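You operate a simulated robot arm through the tools that you are given. There is no shell and no other tool. Be economical: measure what you need, move in short steps, check, and stop when the job is done.

The job below is to be done with a simulated robot arm. You get a single attempt, and the scene is never put back.

## Task
Give the cup that the cup card names two shots of grease and set it in READY.
Fine: the white cup under the spout goes to REDO first; READY is the green pocket, REDO the red; no grease beside a cup.

Only the result counts: the job must be done as asked and must still hold three seconds after the hand-in. Knocking over, shifting, dropping, spilling or breaking anything else fails it.

## Robot
A 6-joint arm with a two-finger parallel gripper, fixed in place. Base frame: the origin is at the foot of the arm, x ahead of it, y to its left, z up; the work surface is at about z = 0. Readings come in m, rad, newtons and seconds.
With the tool pointing down near the work surface it reaches from about 0.14 to 0.58 m from the base axis. Its first joint turns from -1.152 to 1.152 rad. Payload 2.1 kg.
The TCP is the grasp point between the finger pads, 0.03 m short of the fingertips. In the tool frame z runs along the fingers and y along their closing line. The gripper opens to 0.094 m. The fingers are 0.028 m wide and 0.01 m thick; the gripper's body (0.05 by 0.096 m) begins 0.055 m behind the TCP.
Orientation is that of the tool frame in the base frame, as a unit quaternion [x, y, z, w]. With the fingers straight down and closing along the base's y, the tool's x points along the base's -x, its y along +y and its z along -z.

## Interface
- The arm moves only by the tool drive_tool. Its argument "plan" is text: rows parted by semicolons, each of 7 numbers parted by spaces: the finger opening in m, from 0 to 0.094, then the shift along the tool's x, y, z in m, then the turn, a rotation vector about the tool's x, y, z in rad. In form: gripper dx dy dz rx ry rz; .... A call has 1 to 12 rows; each row shifts and turns the commanded pose from where the row before left it, along the tool's axes as they then stand. A row lasts 0.2 s, in which the tool goes at most 0.05 m and 0.15 rad; a call with a longer step from one row to the next is refused whole, and so is a gripper value outside its range. A pose out of reach is approached as far as the arm can. The call stops where the force on the tool passes 90 N (or 10 N more than at its start, if that is more) or the arm is blocked; 0.2 s more then pass. Each finger travels about 0.072 m/s and halts on what it meets, pressing with about 33 N; the grip force reading is that of the motor and also rises with nothing between the fingers. The clock runs only during rows and for 0.2 s after the last one: add rows that do not move to give the fingers time. The reply holds the time, the measured pose of the TCP, the force on the tool along the base axes, the opening and the grip force, in the units named above and with some noise, with the torque about the TCP (base axes, N m) and any sound that the robot's microphone picked up, and new pictures: "pictures" is both (left out), scene, wrist or none.
- Cameras (640 x 400 px; columns grow to the right, rows downward): "scene" is fixed at [0.0283, -0.3528, 0.5154]; the picture's right is [0.94, -0.35, 0.00], its down [-0.14, -0.37, -0.92] and it looks along [0.32, 0.86, -0.40] (base axes); focal length 333 px, centre (320, 200). "wrist" rides on the gripper at [0.076, 0.014, -0.103] in the tool frame; the picture's right is [-0.18, 0.98, 0.00], its down [-0.75, -0.14, -0.64] and it looks along [-0.63, -0.12, 0.77] (tool axes); focal length 243 px, centre (320, 200). There is no depth. A picture from a camera that has moved, and an enlarged one, comes with that camera's place and axes in the base frame and with its lens. The place of the scene camera against the robot may be out by one fixed shift of up to 0.018 m in any direction.
- zoom(camera, box): a new picture of the part [left, top, right, bottom] of that camera's present view, enlarged. The clock stands still meanwhile.
- close_job(): hands the job in; it is judged then, once.

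Go step by step. Nothing tells you positions but the pictures and the camera data: compare them with the known pose of the tool, close in by small moves and look again before you grip or let go. The budget is 120 turns and 200 pictures, counting those below and the enlarged ones. Unless the task says otherwise, let go and move clear before handing in, and close with one line.

The tools are called as a command line: name --argument value ..., lists and objects as JSON in quotes. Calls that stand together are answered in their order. drive_tool: Moves the arm, as the interface text tells. Its arguments: {"type":"object","properties":{"plan":{"type":"string"},"pictures":{"type":"string","enum":["both","scene","wrist","none"]}},"required":["plan"]} The other tools are called the same way: zoom (camera, box) takes an enlarged picture of a part of a camera's view; close_job () hands the job in.

At the start:

```text
clock: 0.0
eef_pos: [0.2456, 0.2047, 0.4161]
tool_rot: [0.0, 1.0, -0.001, 0.001]
wrist_force: [-0.4, 0.1, 0.0]
torque: [-0.02, 0.02, 0.0]
width: 0.0939
finger_force: 0.1
```

scene: 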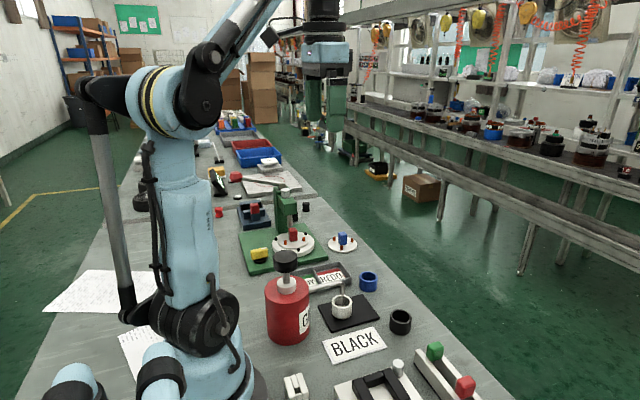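
wrist: 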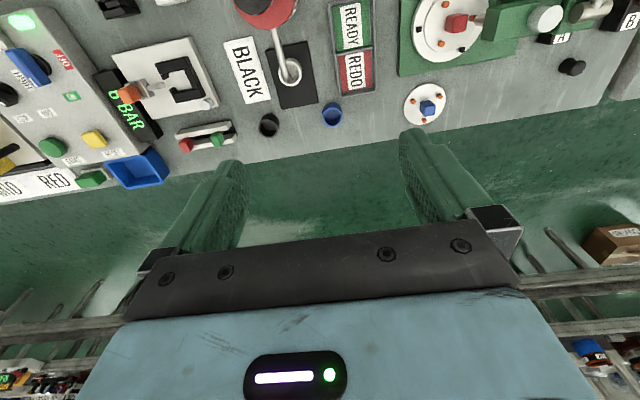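

I see a grease dispenser (red bottle) with a spout over a white cup, a BLACK card, a black cup, a blue cup, and a tray with READY and REDO pockets. I'll enlarge these first.

zoom --camera "scene" --box '[240, 230, 440, 370]'

zoom --camera "wrist" --box '[200, 0, 400, 140]'

zoom --camera "wrist" --box '[0, 0, 240, 200]'

```text
2.86 times, centred on (340, 300) of scene
camera zoom: at [0.0283, -0.3528, 0.5154], right [0.94, -0.35, 0.0], down [-0.14, -0.37, -0.92], along [0.32, 0.86, -0.4], focal length 953 px, centre (263, -86)
```

zoom: 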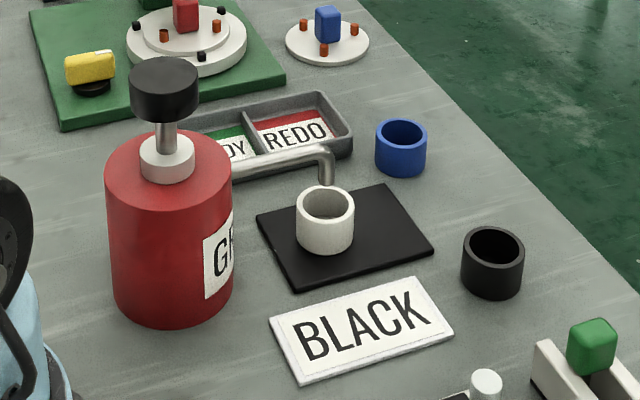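

```text
2.86 times, centred on (300, 70) of wrist
camera zoom: at [0.1696, 0.2162, 0.5186], right [0.18, 0.98, 0.0], down [0.75, -0.14, 0.64], along [0.63, -0.12, -0.77], focal length 693 px, centre (377, 571)
```

zoom: 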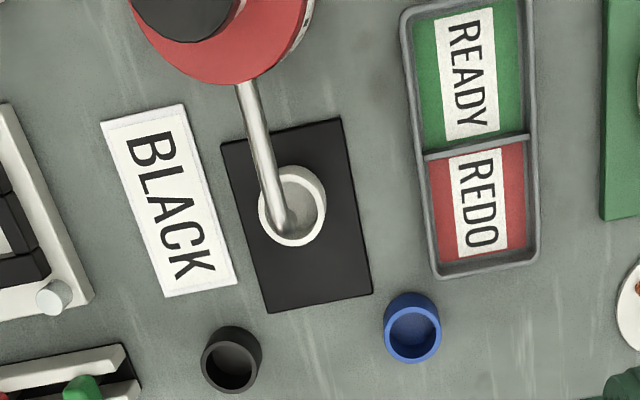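

```text
2.00 times, centred on (120, 100) of wrist
camera zoom: at [0.1696, 0.2162, 0.5186], right [0.18, 0.98, 0.0], down [0.75, -0.14, 0.64], along [0.63, -0.12, -0.77], focal length 485 px, centre (720, 400)
```

zoom: 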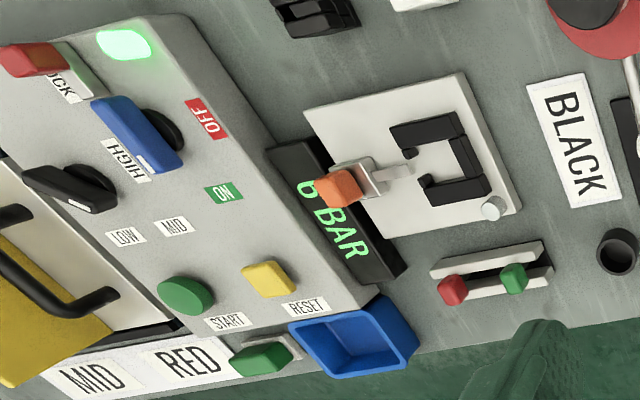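

The cups look about 42 mm wide and 35 mm tall. I put the white one near (0.26, 0.145), the black near (0.35, 0.075), and the spout pipe along +x from the bottle. I'll tilt the tool so the fingers point down and back towards the base, then look straight down.

drive_tool --plan "0.094 -0.017 -0.012 0.033 0 0 0;0.094 -0.017 -0.012 0.033 0 0 0;0.094 -0.017 -0.012 0.033 0 0 0;0.094 -0.017 -0.012 0.033 0 0 0;0.094 -0.017 -0.012 0.033 0 0 0;0.094 0 0 0 0 0.14 0;0.094 0 0 0 0 0.14 0;0.094 0 0 0 0 0.14 0;0.094 0 0 0 0 0.14 0;0.094 0 0 0 0 0.14 0;0.094 0 0 0 0 0 0"

```text
clock: 2.4
eef_pos: [0.3292, 0.1463, 0.2504]
tool_rot: [0.001, 0.973, 0.003, -0.233]
wrist_force: [-0.2, -0.4, -0.2]
torque: [0.01, -0.03, 0.01]
width: 0.0941
finger_force: 0.0
out of reach, approached as far as the arm can: row 9, 10
camera wrist: at [0.3092, 0.1587, 0.3774], right [0.17, 0.98, -0.08], down [0.96, -0.15, 0.23], along [0.22, -0.11, -0.97], focal length 243 px, centre (320, 200)
```

scene: 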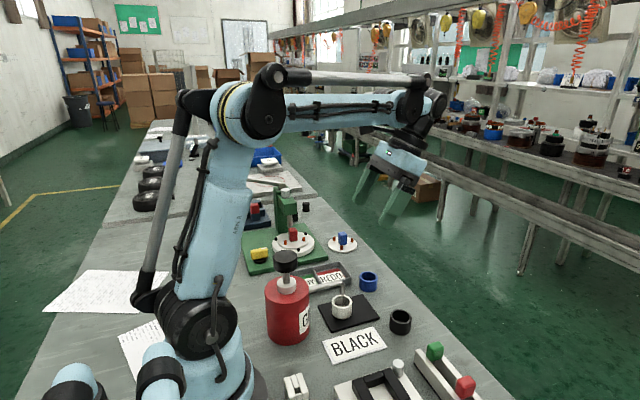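
wrist: 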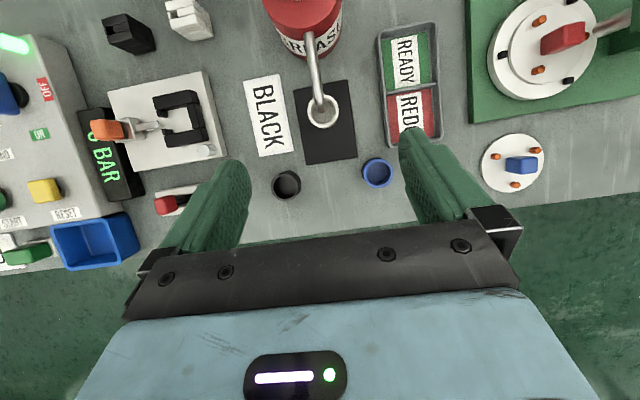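

Tilt is limited to about 0.47 rad at this height. From this view I'll measure the cup, spout and tray more exactly.

zoom --camera "wrist" --box '[240, 0, 460, 210]'

zoom --camera "scene" --box '[300, 250, 420, 340]'

```text
1.90 times, centred on (350, 105) of wrist
camera zoom: at [0.3092, 0.1587, 0.3774], right [0.17, 0.98, -0.08], down [0.96, -0.15, 0.23], along [0.22, -0.11, -0.97], focal length 462 px, centre (263, 381)
```

zoom: 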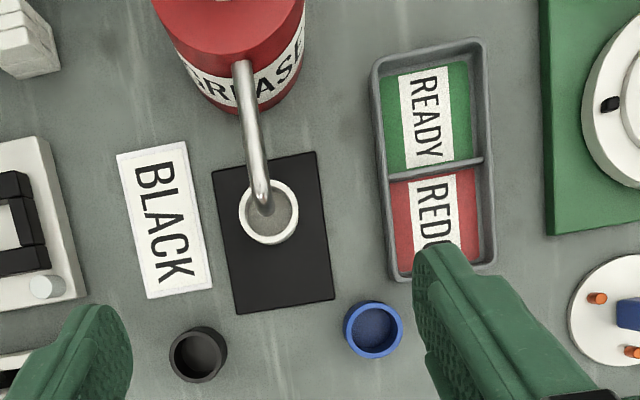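

```text
4.44 times, centred on (360, 295) of scene
camera zoom: at [0.0283, -0.3528, 0.5154], right [0.94, -0.35, 0.0], down [-0.14, -0.37, -0.92], along [0.32, 0.86, -0.4], focal length 1482 px, centre (142, -222)
```

zoom: 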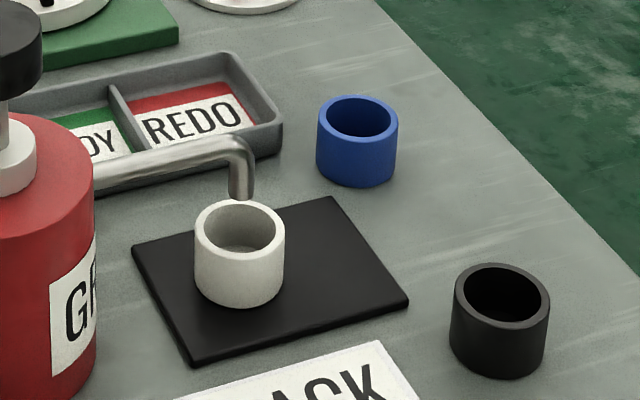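

The white cup is at about (0.265, 0.1445) with its rim near z 0.034. The spout tip is near 0.05 and the pipe top near 0.09. I'll go to a pre-grasp pose up along the tilted approach line and check the tilt there.

drive_tool --plan "0.08 -0.0095 -0.0004 0.0241 0 0 0;0.07 -0.0095 -0.0004 0.0241 0 0 0;0.07 -0.0095 -0.0004 0.0241 0 0 0;0.07 -0.0095 -0.0004 0.0241 0 0 0;0.07 0 0 0 0 0 0"

```text
clock: 3.6
eef_pos: [0.322, 0.1447, 0.1465]
tool_rot: [0.0, 0.973, 0.003, -0.232]
wrist_force: [0.7, 0.1, -0.4]
torque: [-0.05, 0.02, -0.02]
width: 0.07
finger_force: 0.1
camera wrist: at [0.2999, 0.1563, 0.273], right [0.17, 0.98, -0.08], down [0.96, -0.15, 0.23], along [0.22, -0.11, -0.97], focal length 243 px, centre (320, 200)
```

scene: 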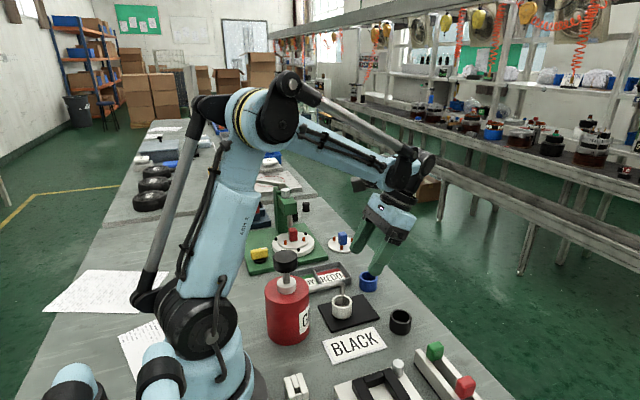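
wrist: 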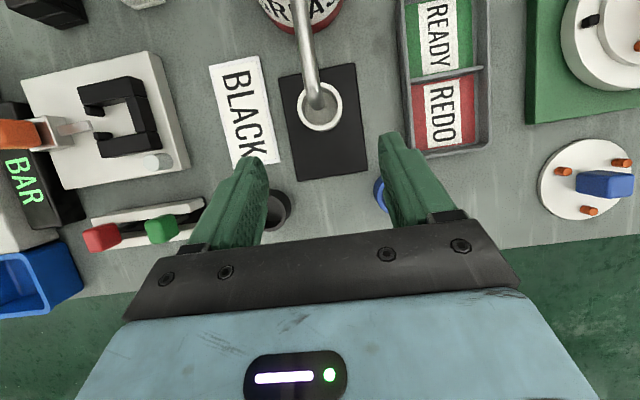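

The pose is as expected. I'll try a little more tilt here for clearance from the pipe.

drive_tool --plan "0.07 0 0 0 0 0.12 0;0.07 0 0 0 0 0.12 0;0.07 0 0 0 0 0 0" --pictures "wrist"

zoom --camera "wrist" --box '[220, 30, 420, 230]'

```text
clock: 4.4
eef_pos: [0.3208, 0.1449, 0.1475]
tool_rot: [0.001, 0.972, 0.003, -0.233]
wrist_force: [-0.5, 0.6, -0.5]
torque: [0.02, -0.03, -0.02]
width: 0.0699
finger_force: 0.1
out of reach, approached as far as the arm can: row 1, 2
camera wrist: at [0.3, 0.1563, 0.2733], right [0.17, 0.98, -0.08], down [0.96, -0.15, 0.23], along [0.22, -0.11, -0.97], focal length 243 px, centre (320, 200)
```

wrist: 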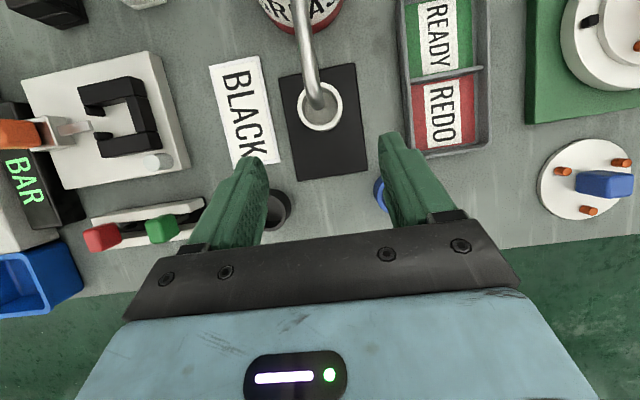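

```text
2.00 times, centred on (320, 130) of wrist
camera zoom: at [0.3, 0.1563, 0.2733], right [0.17, 0.98, -0.08], down [0.96, -0.15, 0.23], along [0.22, -0.11, -0.97], focal length 485 px, centre (320, 340)
```

zoom: 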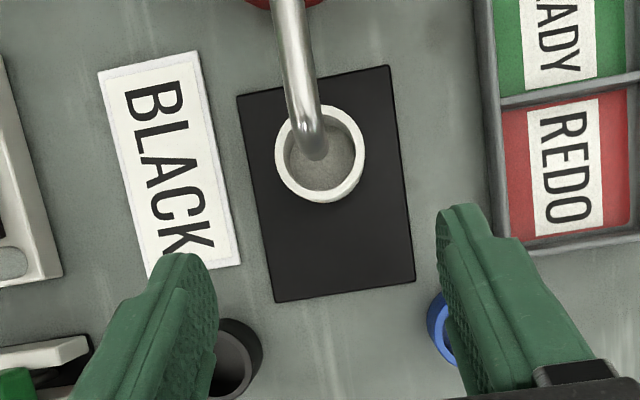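

The tilt limit is firm, but the clearance is enough. The white cup is at (0.266, 0.1445), so I'll go down most of the way and look.

drive_tool --plan "0.07 -0.0022 -0.0001 0.029 0 0 0;0.07 -0.0022 -0.0001 0.029 0 0 0;0.07 -0.0022 -0.0001 0.029 0 0 0;0.07 0 0 0 0 0 0"

zoom --camera "scene" --box '[280, 220, 440, 340]'

```text
clock: 5.4
eef_pos: [0.2853, 0.1464, 0.066]
tool_rot: [0.001, 0.973, 0.003, -0.232]
wrist_force: [-0.5, -0.1, -0.3]
torque: [-0.03, 0.02, 0.0]
width: 0.0697
finger_force: 0.0
camera wrist: at [0.2633, 0.1581, 0.1926], right [0.17, 0.98, -0.08], down [0.96, -0.15, 0.23], along [0.22, -0.11, -0.97], focal length 243 px, centre (320, 200)
```

scene: 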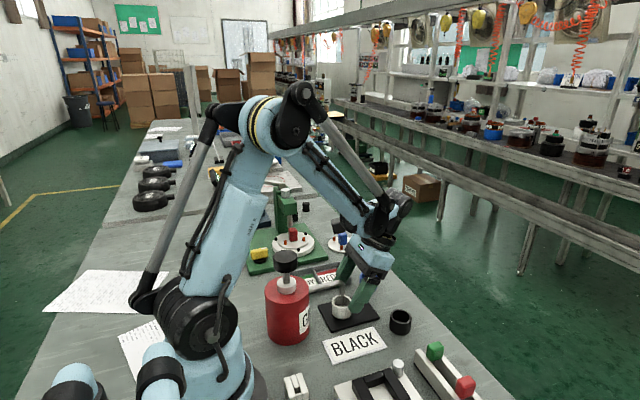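
wrist: 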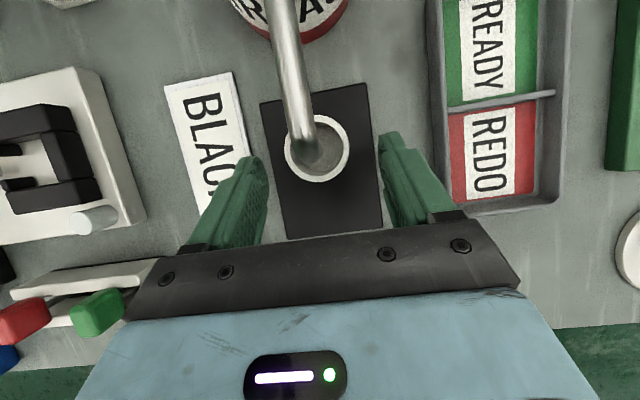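

```text
3.33 times, centred on (360, 280) of scene
camera zoom: at [0.0283, -0.3529, 0.5154], right [0.94, -0.35, 0.0], down [-0.14, -0.37, -0.92], along [0.32, 0.86, -0.4], focal length 1111 px, centre (187, -67)
```

zoom: 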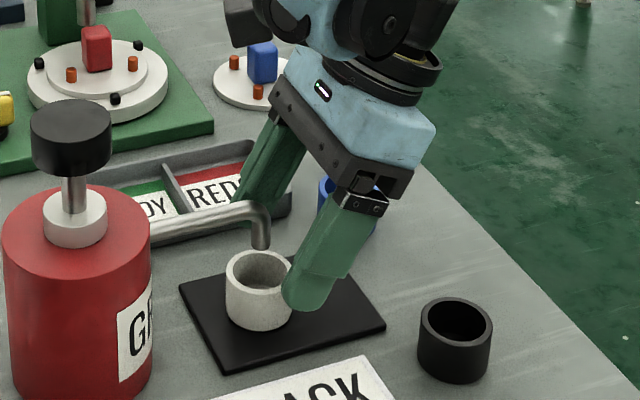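

The fingers straddle the cup and the spout is clear of the palm. I'll go down the last 27 mm and close gently in steps.

drive_tool --plan "0.07 -0.0018 -0.001 0.0137 0 0 0;0.07 -0.0017 -0.001 0.0137 0 0 0;0.07 0 0 0 0 0 0"

zoom --camera "scene" --box '[280, 220, 440, 340]'

```text
clock: 6.2
eef_pos: [0.2766, 0.1455, 0.0405]
tool_rot: [0.0, 0.973, 0.002, -0.232]
wrist_force: [0.3, -0.1, 0.3]
torque: [0.01, 0.0, -0.03]
width: 0.0699
finger_force: 0.1
camera wrist: at [0.2555, 0.1575, 0.1671], right [0.17, 0.98, -0.08], down [0.96, -0.15, 0.23], along [0.22, -0.11, -0.97], focal length 243 px, centre (320, 200)
```

scene: 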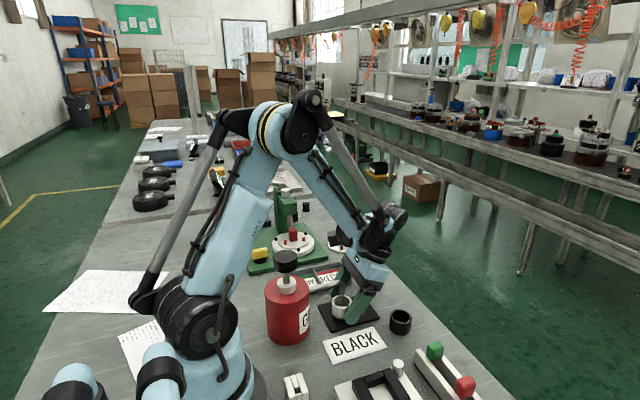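
wrist: 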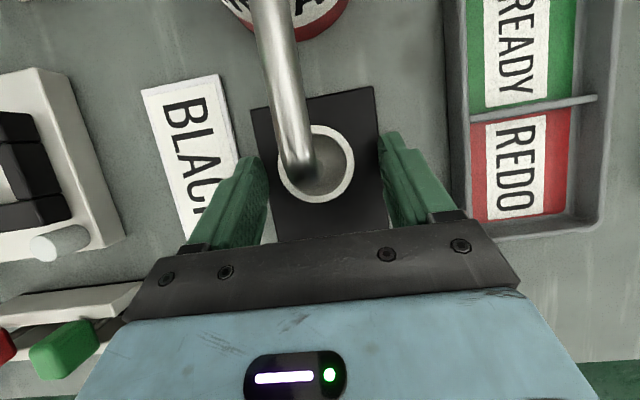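

```text
3.33 times, centred on (360, 280) of scene
camera zoom: at [0.0283, -0.3529, 0.5154], right [0.94, -0.35, 0.0], down [-0.14, -0.37, -0.92], along [0.32, 0.86, -0.4], focal length 1111 px, centre (187, -67)
```

zoom: 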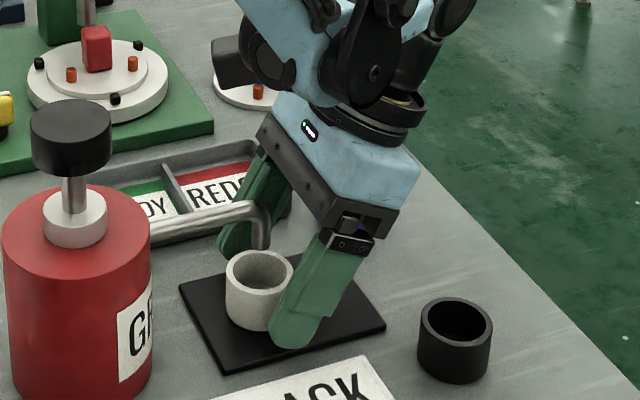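

The fingertips sit a few mm too far out in x relative to the cup. I'll shift 6 mm towards the base, then close.

drive_tool --plan "0.07 0.0054 -0.001 0.0027 0 0 0;0.06 0 0 0 0 0 0;0.05 0 0 0 0 0 0;0.04 0 0 0 0 0 0;0.034 0 0 0 0 0 0;0.034 0 0 0 0 0 0"

zoom --camera "scene" --box '[280, 220, 440, 340]'

```text
clock: 7.6
eef_pos: [0.2717, 0.1437, 0.0413]
tool_rot: [0.0, 0.973, 0.002, -0.233]
wrist_force: [-0.1, 0.1, 1.4]
torque: [-0.02, -0.02, 0.01]
width: 0.0403
finger_force: 33.6
camera wrist: at [0.2498, 0.1553, 0.1676], right [0.17, 0.98, -0.08], down [0.96, -0.15, 0.23], along [0.22, -0.11, -0.97], focal length 243 px, centre (320, 200)
```

scene: 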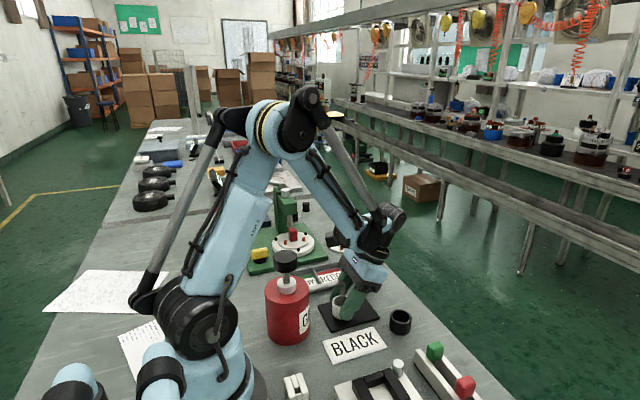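
wrist: 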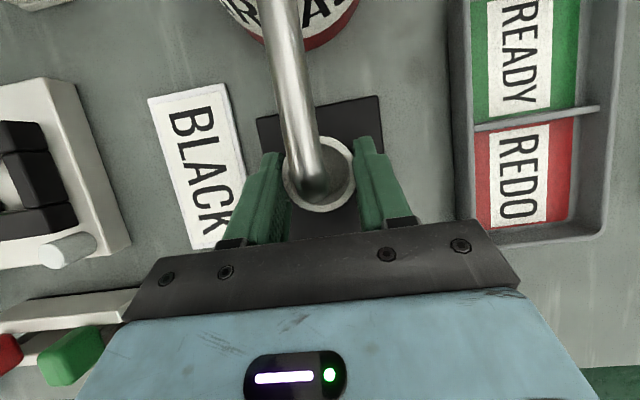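

```text
3.33 times, centred on (360, 280) of scene
camera zoom: at [0.0283, -0.3529, 0.5154], right [0.94, -0.35, 0.0], down [-0.14, -0.37, -0.92], along [0.32, 0.86, -0.4], focal length 1111 px, centre (187, -67)
```

zoom: 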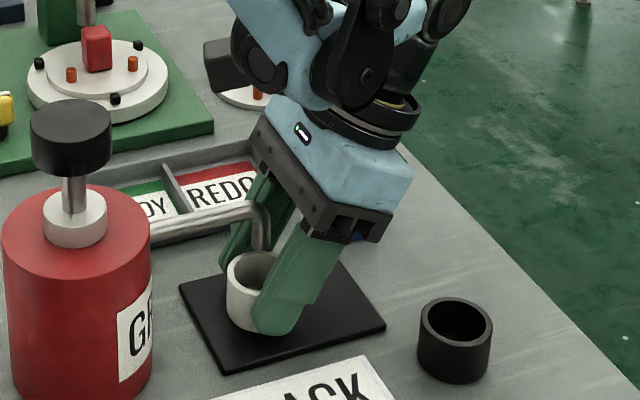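

Gripped at 40 mm width. I'll lift by 5 mm, slide out along +x from under the spout, then raise.

drive_tool --plan "0.03 -0.0031 0 -0.0072 0 0 0;0.03 -0.0134 0 -0.0068 0 0 0;0.03 -0.0134 0 -0.0068 0 0 0;0.03 -0.0268 0 -0.0135 0 0 0;0.03 0.0090 0 -0.0179 0 0 0;0.03 0.0180 0 -0.0357 0 0 0;0.03 0.0180 0 -0.0357 0 0 0;0.03 0 0 0 0 0 0"

```text
clock: 9.4
eef_pos: [0.3381, 0.1421, 0.1471]
tool_rot: [0.001, 0.973, 0.003, -0.232]
wrist_force: [0.1, 0.6, -0.2]
torque: [-0.02, 0.0, -0.02]
width: 0.0407
finger_force: 32.9
camera wrist: at [0.3167, 0.1543, 0.2731], right [0.17, 0.98, -0.08], down [0.96, -0.15, 0.23], along [0.22, -0.11, -0.97], focal length 243 px, centre (320, 200)
```

scene: 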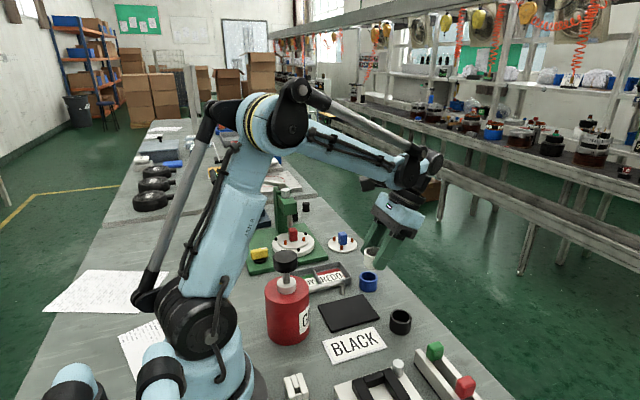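
wrist: 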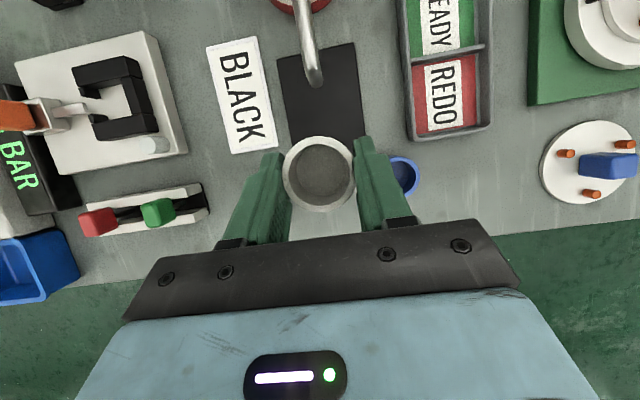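

The cup is held upright and clear of the spout. Next I'll measure the tray and the spout tip.

zoom --camera "wrist" --box '[270, 0, 510, 150]'

zoom --camera "scene" --box '[260, 240, 420, 340]'

```text
2.67 times, centred on (390, 75) of wrist
camera zoom: at [0.3167, 0.1543, 0.2731], right [0.17, 0.98, -0.08], down [0.96, -0.15, 0.23], along [0.22, -0.11, -0.97], focal length 647 px, centre (133, 533)
```

zoom: 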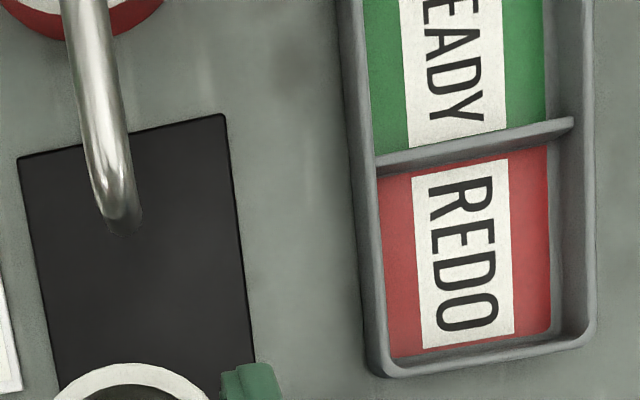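

```text
4.00 times, centred on (340, 290) of scene
camera zoom: at [0.0283, -0.3528, 0.5154], right [0.94, -0.35, 0.0], down [-0.14, -0.37, -0.92], along [0.32, 0.86, -0.4], focal length 1334 px, centre (240, -160)
```

zoom: 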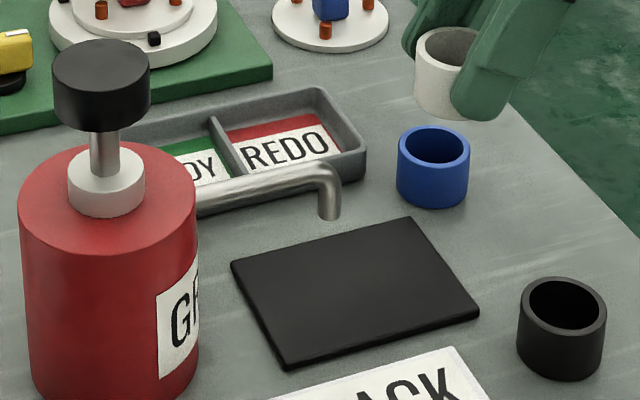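

REDO's inner floor spans x 0.260–0.324 and y 0.237–0.295, with walls about 20 mm high, so fingers around the full cup won't fit inside. I'll set the cup down on the free part of the pad and regrip higher with the tool vertical.

drive_tool --plan "0.03 -0.0051 0.0005 0.0267 0 0 0;0.03 -0.0051 0.0005 0.0267 0 0 0;0.03 -0.0051 0.0005 0.0267 0 0 0;0.03 -0.0051 0.0005 0.0267 0 0 0;0.03 0 0 0 0 0 0"

zoom --camera "scene" --box '[280, 220, 440, 340]'

```text
clock: 10.6
eef_pos: [0.3059, 0.1448, 0.0416]
tool_rot: [0.001, 0.973, 0.002, -0.232]
wrist_force: [0.2, -0.5, -0.6]
torque: [-0.04, -0.01, -0.02]
width: 0.0406
finger_force: 33.0
camera wrist: at [0.2852, 0.1569, 0.1678], right [0.17, 0.98, -0.08], down [0.96, -0.15, 0.23], along [0.22, -0.11, -0.97], focal length 243 px, centre (320, 200)
```

scene: 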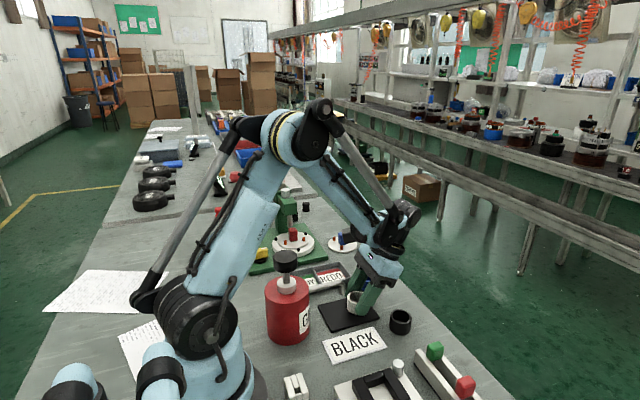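
wrist: 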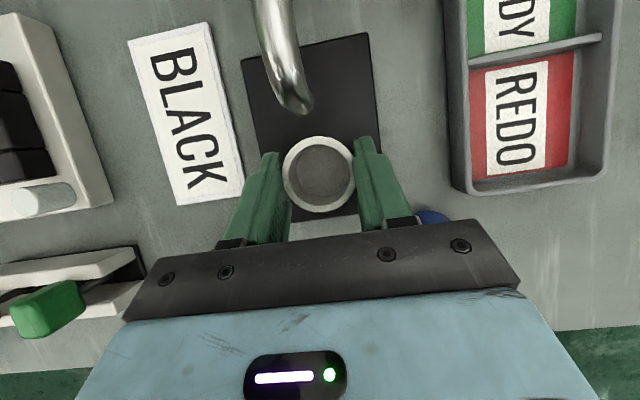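

```text
3.33 times, centred on (360, 280) of scene
camera zoom: at [0.0283, -0.3529, 0.5154], right [0.94, -0.35, 0.0], down [-0.14, -0.37, -0.92], along [0.32, 0.86, -0.4], focal length 1111 px, centre (187, -67)
```

zoom: 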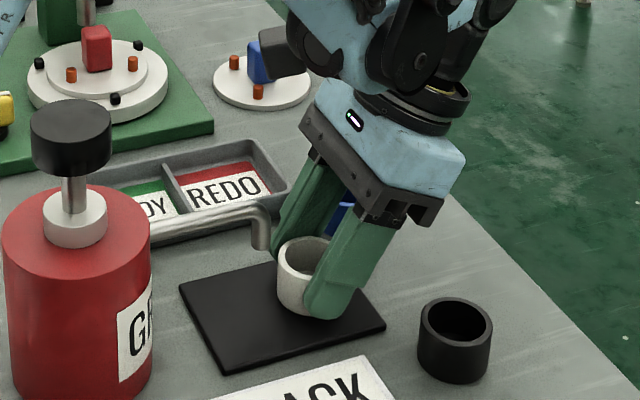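

It should be about touching the pad. I'll lower in 1 mm steps and watch the force.

drive_tool --plan "0.03 -0.0005 0 0.0009 0 0 0;0.03 0 0 0 0 0 0" --pictures "none"

```text
clock: 11.2
eef_pos: [0.3059, 0.1456, 0.0399]
tool_rot: [0.001, 0.972, 0.003, -0.234]
wrist_force: [-0.1, 0.9, 12.4]
torque: [-0.03, 0.04, 0.01]
width: 0.0406
finger_force: 32.5
```

The cup is seated. I'll release, back off along the tool axis, and straighten the tool to vertical.

drive_tool --plan "0.05 0 0 0 0 0 0;0.066 0 0 0 0 0 0;0.066 0 0 0 0 0 0;0.066 0 0 -0.03 0 0 0;0.066 0 0 -0.03 0 0 0;0.066 0 0 -0.03 0 0 0;0.066 0 0 0 0 -0.15 0;0.066 0 0 0 0 -0.15 0;0.066 0 0 0 0 -0.15 0;0.066 0 0 0 0 -0.018 0;0.066 0 0 0 0 0 0"

zoom --camera "wrist" --box '[220, 0, 420, 200]'

```text
clock: 13.6
eef_pos: [0.3482, 0.1448, 0.1217]
tool_rot: [0.002, 1.0, 0.003, 0.0]
wrist_force: [0.2, -0.3, -0.1]
torque: [0.02, 0.0, -0.01]
width: 0.0659
finger_force: 0.0
camera wrist: at [0.2719, 0.1569, 0.2239], right [0.19, 0.98, 0.01], down [0.75, -0.15, 0.64], along [0.63, -0.12, -0.77], focal length 243 px, centre (320, 200)
```

scene: 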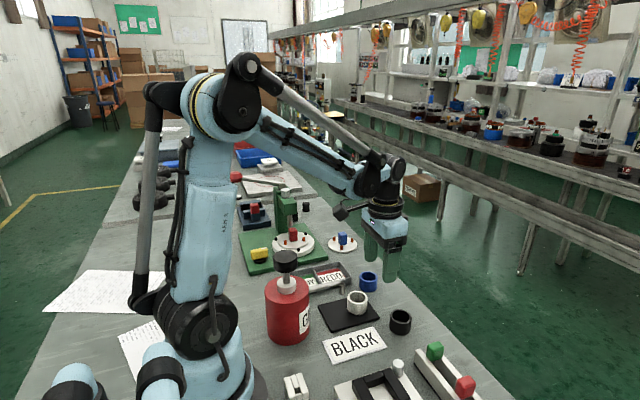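
wrist: 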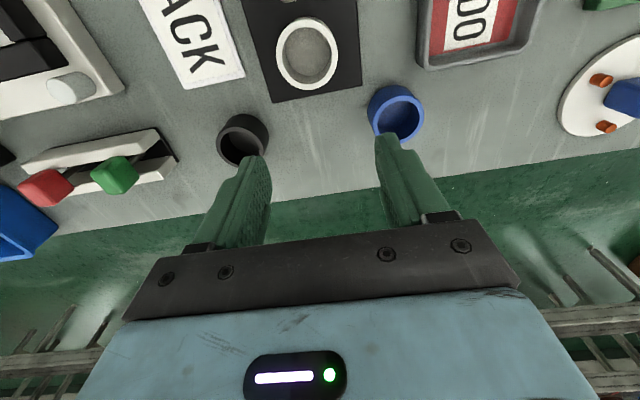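

```text
2.00 times, centred on (320, 100) of wrist
camera zoom: at [0.2719, 0.1569, 0.2239], right [0.19, 0.98, 0.01], down [0.75, -0.15, 0.64], along [0.63, -0.12, -0.77], focal length 485 px, centre (320, 400)
```

zoom: 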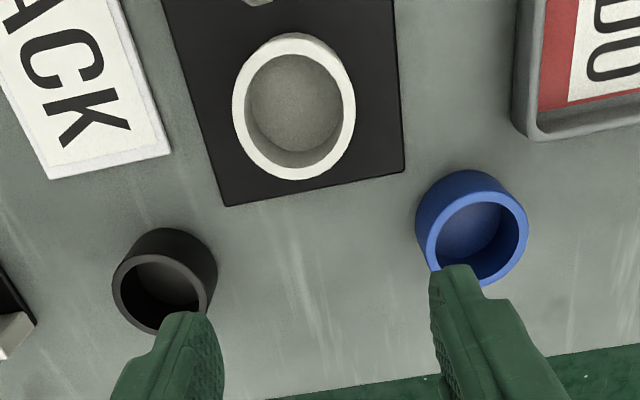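

The white cup stands at (0.300, 0.144). I'll go above it and down to a high grip, fingertips about 20 mm above the cup bottom.

drive_tool --plan "0.066 0.024 -0.0005 0 0 0 0;0.066 0.024 -0.0004 0 0 0 0;0.066 0 0 0.03 0 0 0;0.066 0 0 0.025 0 0 0;0.066 0 0 0.0125 0 0 0;0.066 0 0 0 0 0 0"

zoom --camera "scene" --box '[280, 220, 440, 340]'

```text
clock: 15.0
eef_pos: [0.3004, 0.145, 0.0547]
tool_rot: [0.001, 1.0, 0.003, 0.0]
wrist_force: [-0.4, 0.8, 0.0]
torque: [0.03, 0.0, 0.03]
width: 0.0661
finger_force: 0.1
camera wrist: at [0.2246, 0.157, 0.1571], right [0.19, 0.98, 0.0], down [0.75, -0.15, 0.64], along [0.63, -0.12, -0.77], focal length 243 px, centre (320, 200)
```

scene: 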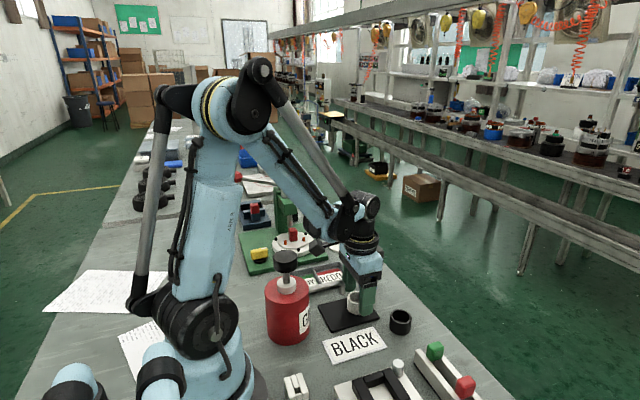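
wrist: 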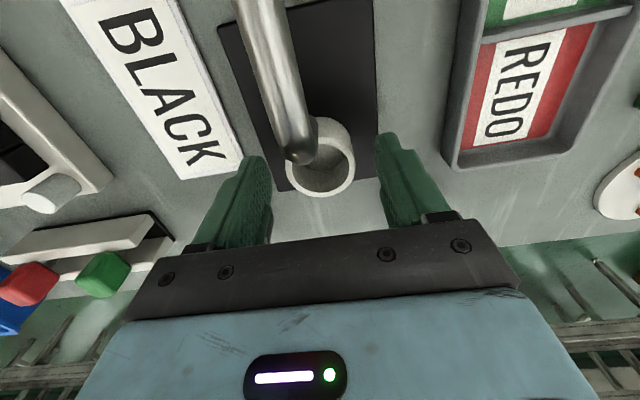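

```text
3.33 times, centred on (360, 280) of scene
camera zoom: at [0.0283, -0.3529, 0.5154], right [0.94, -0.35, 0.0], down [-0.14, -0.37, -0.92], along [0.32, 0.86, -0.4], focal length 1111 px, centre (187, -67)
```

zoom: 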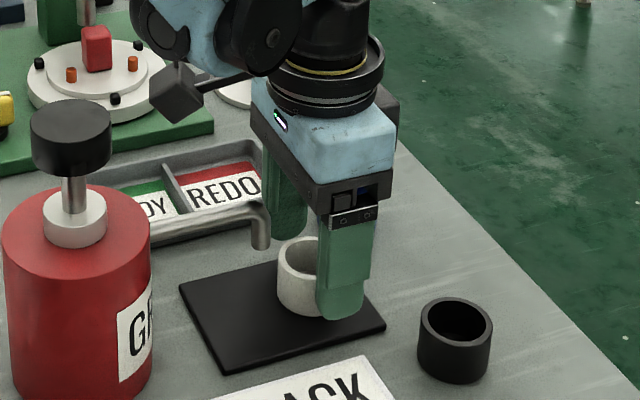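

The fingers are at the right height and straddle the cup's upper part. I'll close.

drive_tool --plan "0.06 0.002 -0.001 0 0 0 0;0.05 0 0 0 0 0 0;0.04 0 0 0 0 0 0;0.034 0 0 0 0 0 0;0.03 0 0 0 0 0 0;0.03 0 0 0 0 0 0" --pictures "wrist"

```text
clock: 16.4
eef_pos: [0.2986, 0.1448, 0.0539]
tool_rot: [0.002, 1.0, 0.003, 0.0]
wrist_force: [-1.2, -0.1, 3.0]
torque: [-0.01, 0.02, -0.01]
width: 0.0398
finger_force: 33.0
camera wrist: at [0.2228, 0.1561, 0.1571], right [0.19, 0.98, 0.0], down [0.75, -0.15, 0.64], along [0.63, -0.12, -0.77], focal length 243 px, centre (320, 200)
```

wrist: 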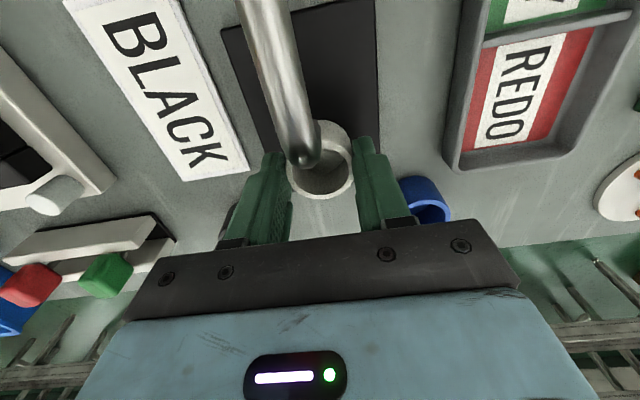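

Gripped. I'll ease away from the spout, lift, and carry the cup over REDO.

drive_tool --plan "0.03 -0.013 0 -0.006 0 0 0;0.03 0 0 -0.035 0 0 0;0.03 0 0 -0.035 0 0 0;0.03 0.0065 0.0405 0 0 0 0;0.03 0.0065 0.0405 0 0 0 0;0.03 0.0065 0.0405 0 0 0 0;0.03 0 0 0 0 0 0"

zoom --camera "wrist" --box '[220, 60, 420, 260]'

zoom --camera "scene" --box '[270, 190, 430, 310]'

```text
clock: 18.0
eef_pos: [0.2932, 0.264, 0.1298]
tool_rot: [0.002, 1.0, 0.002, -0.001]
wrist_force: [0.9, 0.5, -1.1]
torque: [-0.03, -0.01, -0.02]
width: 0.0401
finger_force: 32.8
camera wrist: at [0.218, 0.2755, 0.2335], right [0.19, 0.98, 0.0], down [0.75, -0.15, 0.64], along [0.63, -0.12, -0.77], focal length 243 px, centre (320, 200)
```

scene: 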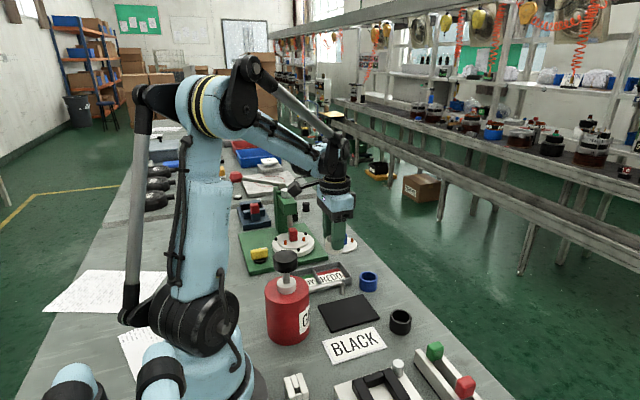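
wrist: 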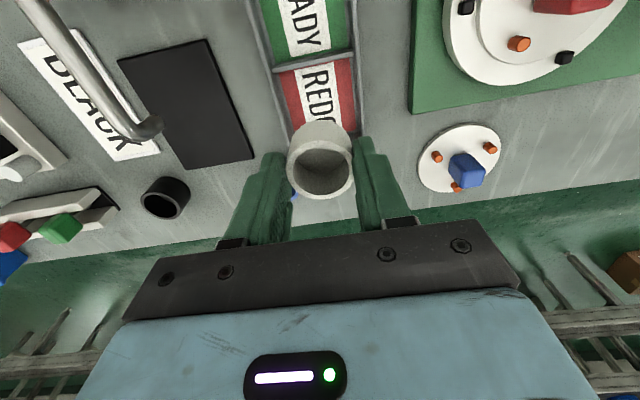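

```text
2.00 times, centred on (320, 160) of wrist
camera zoom: at [0.218, 0.2755, 0.2335], right [0.19, 0.98, 0.0], down [0.75, -0.15, 0.64], along [0.63, -0.12, -0.77], focal length 485 px, centre (320, 280)
```

zoom: 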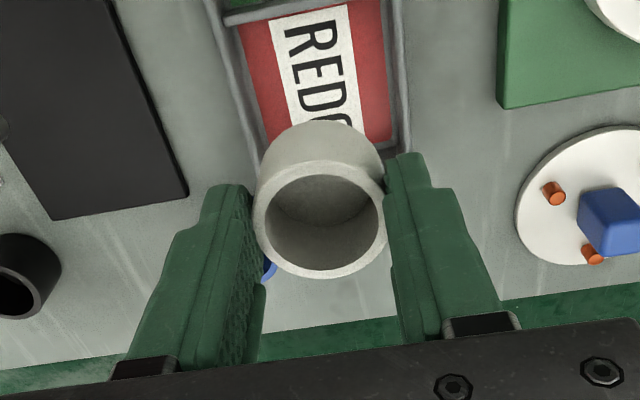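

```text
3.33 times, centred on (350, 250) of scene
camera zoom: at [0.0283, -0.3528, 0.5154], right [0.94, -0.35, 0.0], down [-0.14, -0.37, -0.92], along [0.32, 0.86, -0.4], focal length 1111 px, centre (220, 33)
```

zoom: 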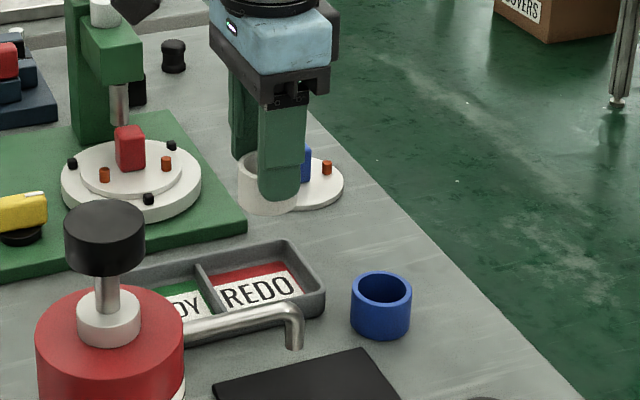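

The cup is over the REDO centre, estimated at (0.292, 0.264). I'll lower it to just above the floor and check.

drive_tool --plan "0.03 0.0005 0 0.03 0 0 0;0.03 0 0 0.025 0 0 0;0.03 0 0 0.013 0 0 0;0.03 0 0 0 0 0 0"

zoom --camera "scene" --box '[270, 220, 390, 310]'

zoom --camera "wrist" --box '[220, 60, 420, 260]'

```text
clock: 19.0
eef_pos: [0.2914, 0.2644, 0.0613]
tool_rot: [0.002, 1.0, 0.002, -0.002]
wrist_force: [0.6, -0.1, -0.3]
torque: [-0.03, -0.02, -0.01]
width: 0.04
finger_force: 32.3
camera wrist: at [0.2164, 0.2759, 0.1646], right [0.19, 0.98, 0.0], down [0.75, -0.15, 0.64], along [0.63, -0.12, -0.77], focal length 243 px, centre (320, 200)
```

scene: 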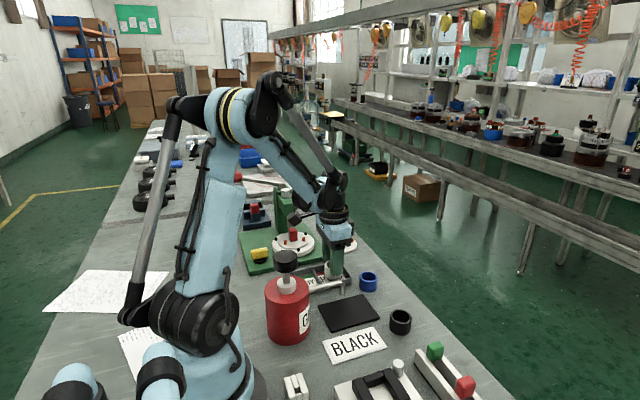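
wrist: 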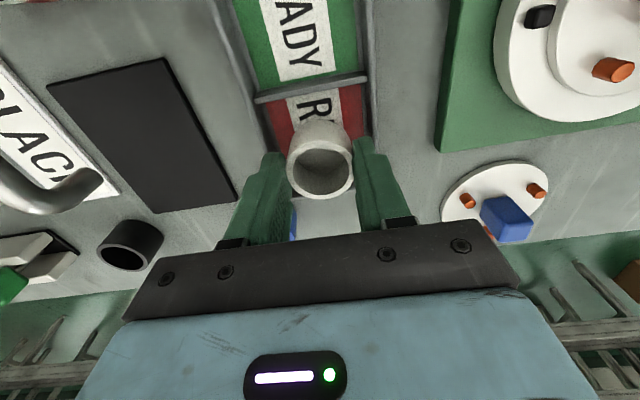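

```text
4.44 times, centred on (330, 265) of scene
camera zoom: at [0.0283, -0.3529, 0.5154], right [0.94, -0.35, 0.0], down [-0.14, -0.37, -0.92], along [0.32, 0.86, -0.4], focal length 1482 px, centre (276, -89)
```

zoom: 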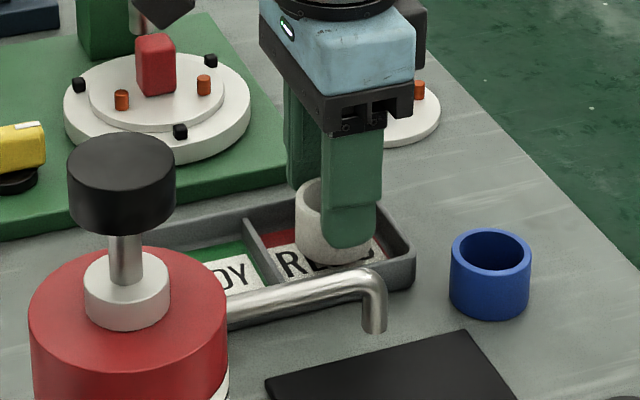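

```text
2.00 times, centred on (320, 160) of wrist
camera zoom: at [0.2164, 0.2759, 0.1646], right [0.19, 0.98, 0.0], down [0.75, -0.15, 0.64], along [0.63, -0.12, -0.77], focal length 485 px, centre (320, 280)
```

zoom: 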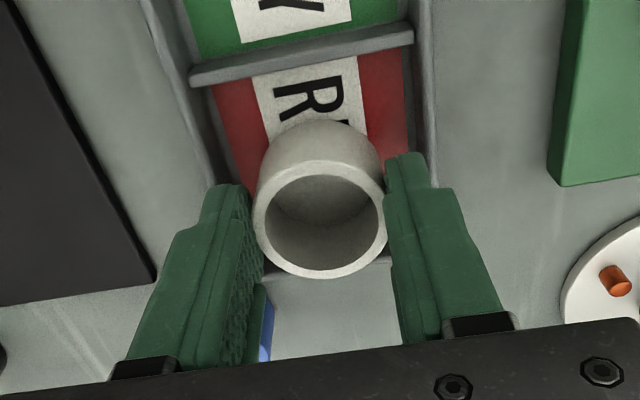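

The cup is entering the REDO pocket cleanly. I'll lower in small steps to contact.

drive_tool --plan "0.03 0 0 0.003 0 0 0;0.03 0 0 0.002 0 0 0;0.03 0 0 0 0 0 0" --pictures "none"

```text
clock: 19.8
eef_pos: [0.2927, 0.2645, 0.0574]
tool_rot: [0.001, 1.0, 0.003, -0.001]
wrist_force: [-0.1, -0.3, -0.7]
torque: [0.01, 0.0, 0.02]
width: 0.0397
finger_force: 33.2
```

drive_tool --plan "0.03 0 0 0.0015 0 0 0;0.03 0 0 0 0 0 0" --pictures "none"

```text
clock: 20.4
eef_pos: [0.2907, 0.2654, 0.0564]
tool_rot: [0.002, 1.0, 0.002, 0.0]
wrist_force: [0.7, 0.2, -1.0]
torque: [0.0, -0.02, 0.01]
width: 0.0399
finger_force: 32.7
```

No contact yet, so I'll continue in 1 mm steps.

drive_tool --plan "0.03 0 0 0.001 0 0 0;0.03 0 0 0 0 0 0" --pictures "none"

drive_tool --plan "0.03 0 0 0.001 0 0 0;0.03 0 0 0 0 0 0" --pictures "none"

```text
clock: 21.0
eef_pos: [0.2922, 0.2646, 0.0541]
tool_rot: [0.002, 1.0, 0.003, -0.001]
wrist_force: [-0.2, -0.2, -1.2]
torque: [0.0, 0.0, 0.03]
width: 0.0399
finger_force: 32.5
```

```text
clock: 21.6
eef_pos: [0.2916, 0.2657, 0.0544]
tool_rot: [0.002, 1.0, 0.002, 0.0]
wrist_force: [0.9, 0.4, -0.6]
torque: [0.02, 0.02, -0.01]
width: 0.0399
finger_force: 32.7
```

drive_tool --plan "0.03 0 0 0.001 0 0 0;0.03 0 0 0 0 0 0" --pictures "none"

zoom --camera "scene" --box '[270, 220, 390, 310]'

```text
clock: 22.2
eef_pos: [0.2913, 0.2652, 0.0528]
tool_rot: [0.002, 1.0, 0.002, -0.001]
wrist_force: [-2.6, 0.4, 17.8]
torque: [-0.05, 0.08, -0.01]
width: 0.0396
finger_force: 33.0
```

```text
4.44 times, centred on (330, 265) of scene
camera zoom: at [0.0283, -0.3529, 0.5153], right [0.94, -0.35, 0.0], down [-0.14, -0.37, -0.92], along [0.32, 0.86, -0.4], focal length 1482 px, centre (276, -89)
```

zoom: 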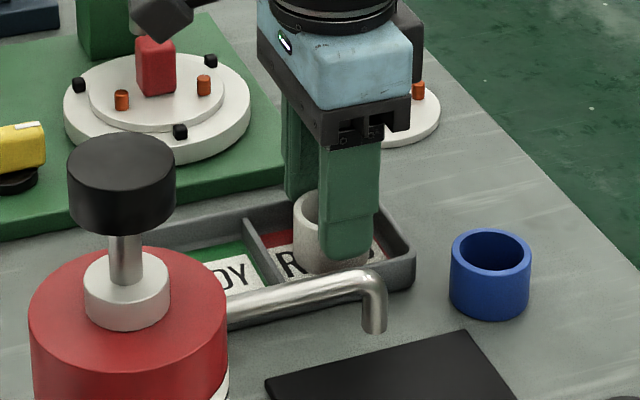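

Contact (18 N) at the expected height. I'll open just slightly, lift clear, then open more.

drive_tool --plan "0.044 0 0 -0.0005 0 0 0;0.044 0 0 0 0 0 0;0.044 0 0 0 0 0 0;0.044 0 0 -0.02 0 0 0;0.05 0 0 -0.03 0 0 0;0.066 0 0 -0.03 0 0 0;0.066 0 0 0 0 0 0"

zoom --camera "scene" --box '[270, 220, 430, 340]'

```text
clock: 23.8
eef_pos: [0.2918, 0.2649, 0.1333]
tool_rot: [0.001, 1.0, 0.003, -0.001]
wrist_force: [-0.3, 0.3, -0.2]
torque: [0.02, 0.01, 0.0]
width: 0.0661
finger_force: 0.0
camera wrist: at [0.2167, 0.2779, 0.2369], right [0.19, 0.98, 0.0], down [0.75, -0.15, 0.64], along [0.63, -0.12, -0.77], focal length 243 px, centre (320, 200)
```

scene: 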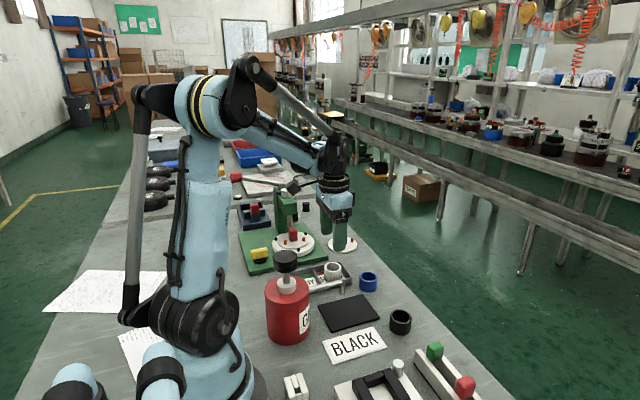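
wrist: 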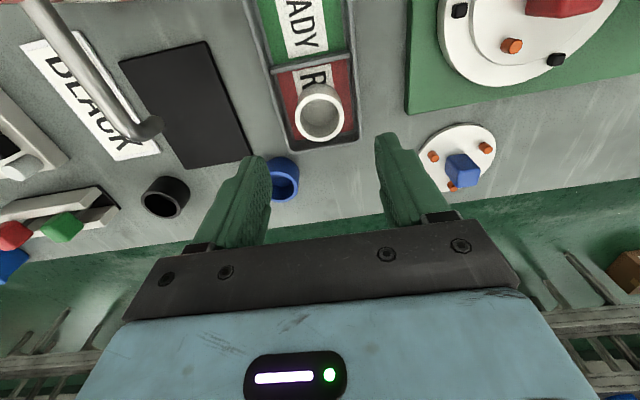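

```text
3.33 times, centred on (350, 280) of scene
camera zoom: at [0.0283, -0.3528, 0.5154], right [0.94, -0.35, 0.0], down [-0.14, -0.37, -0.92], along [0.32, 0.86, -0.4], focal length 1111 px, centre (220, -67)
```

zoom: 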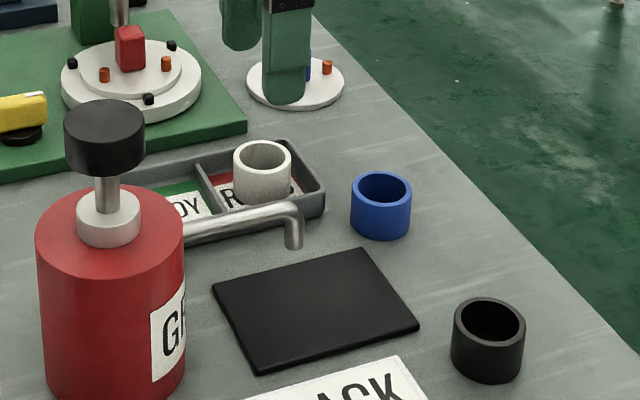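

The white cup stands in REDO. Next is the black cup at about (0.356, 0.074): I'll move above it and tilt again.

drive_tool --plan "0.066 -0.022 -0.038 -0.004 0 0 0;0.066 -0.022 -0.038 -0.004 0 0 0;0.066 -0.022 -0.038 -0.004 0 0 0;0.066 -0.022 -0.038 -0.004 0 0 0;0.066 -0.022 -0.038 -0.004 0 0 0;0.066 0 0 0 0 0.15 0;0.066 0 0 0 0 0.15 0;0.066 0 0 0 0 0.15 0;0.066 0 0 0 0 0.017 0;0.066 0 0 0 0 0 0"

zoom --camera "wrist" --box '[220, 30, 420, 230]'

```text
clock: 26.0
eef_pos: [0.4013, 0.0742, 0.1516]
tool_rot: [0.002, 0.975, 0.004, -0.222]
wrist_force: [0.1, 0.6, 0.4]
torque: [-0.02, 0.01, -0.02]
width: 0.066
finger_force: 0.0
camera wrist: at [0.3773, 0.0854, 0.2778], right [0.17, 0.98, -0.07], down [0.96, -0.15, 0.25], along [0.24, -0.11, -0.96], focal length 243 px, centre (320, 200)
```

scene: 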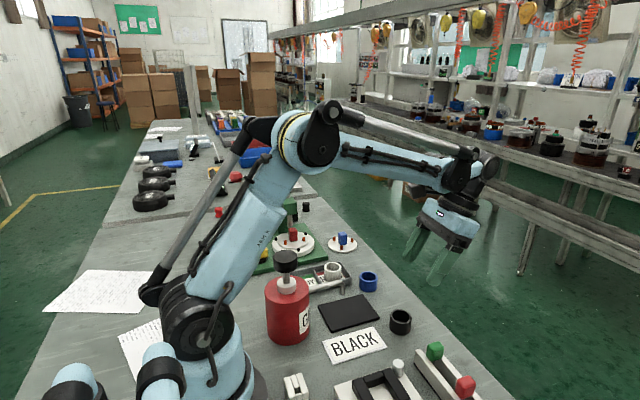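
wrist: 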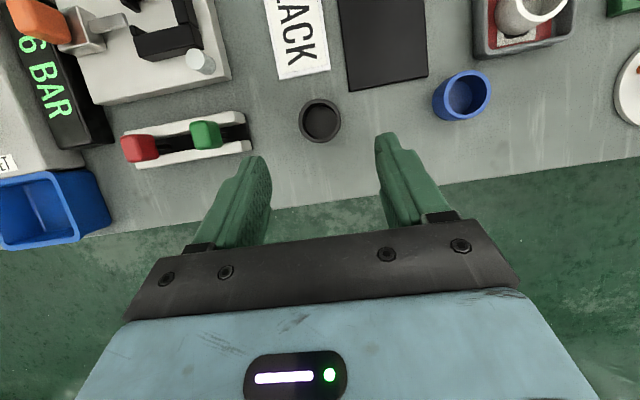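

```text
2.00 times, centred on (320, 130) of wrist
camera zoom: at [0.3773, 0.0854, 0.2778], right [0.17, 0.98, -0.07], down [0.96, -0.15, 0.25], along [0.24, -0.11, -0.96], focal length 485 px, centre (320, 340)
```

zoom: 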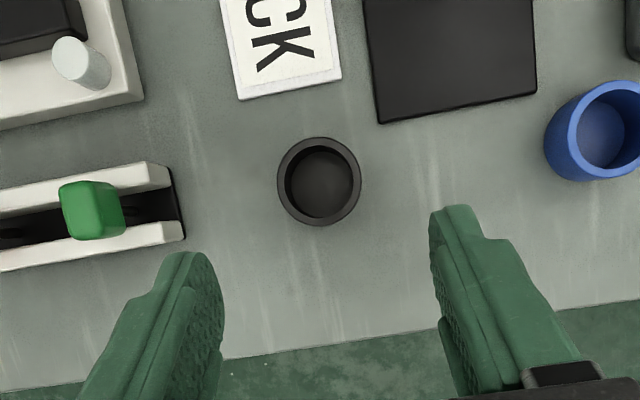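

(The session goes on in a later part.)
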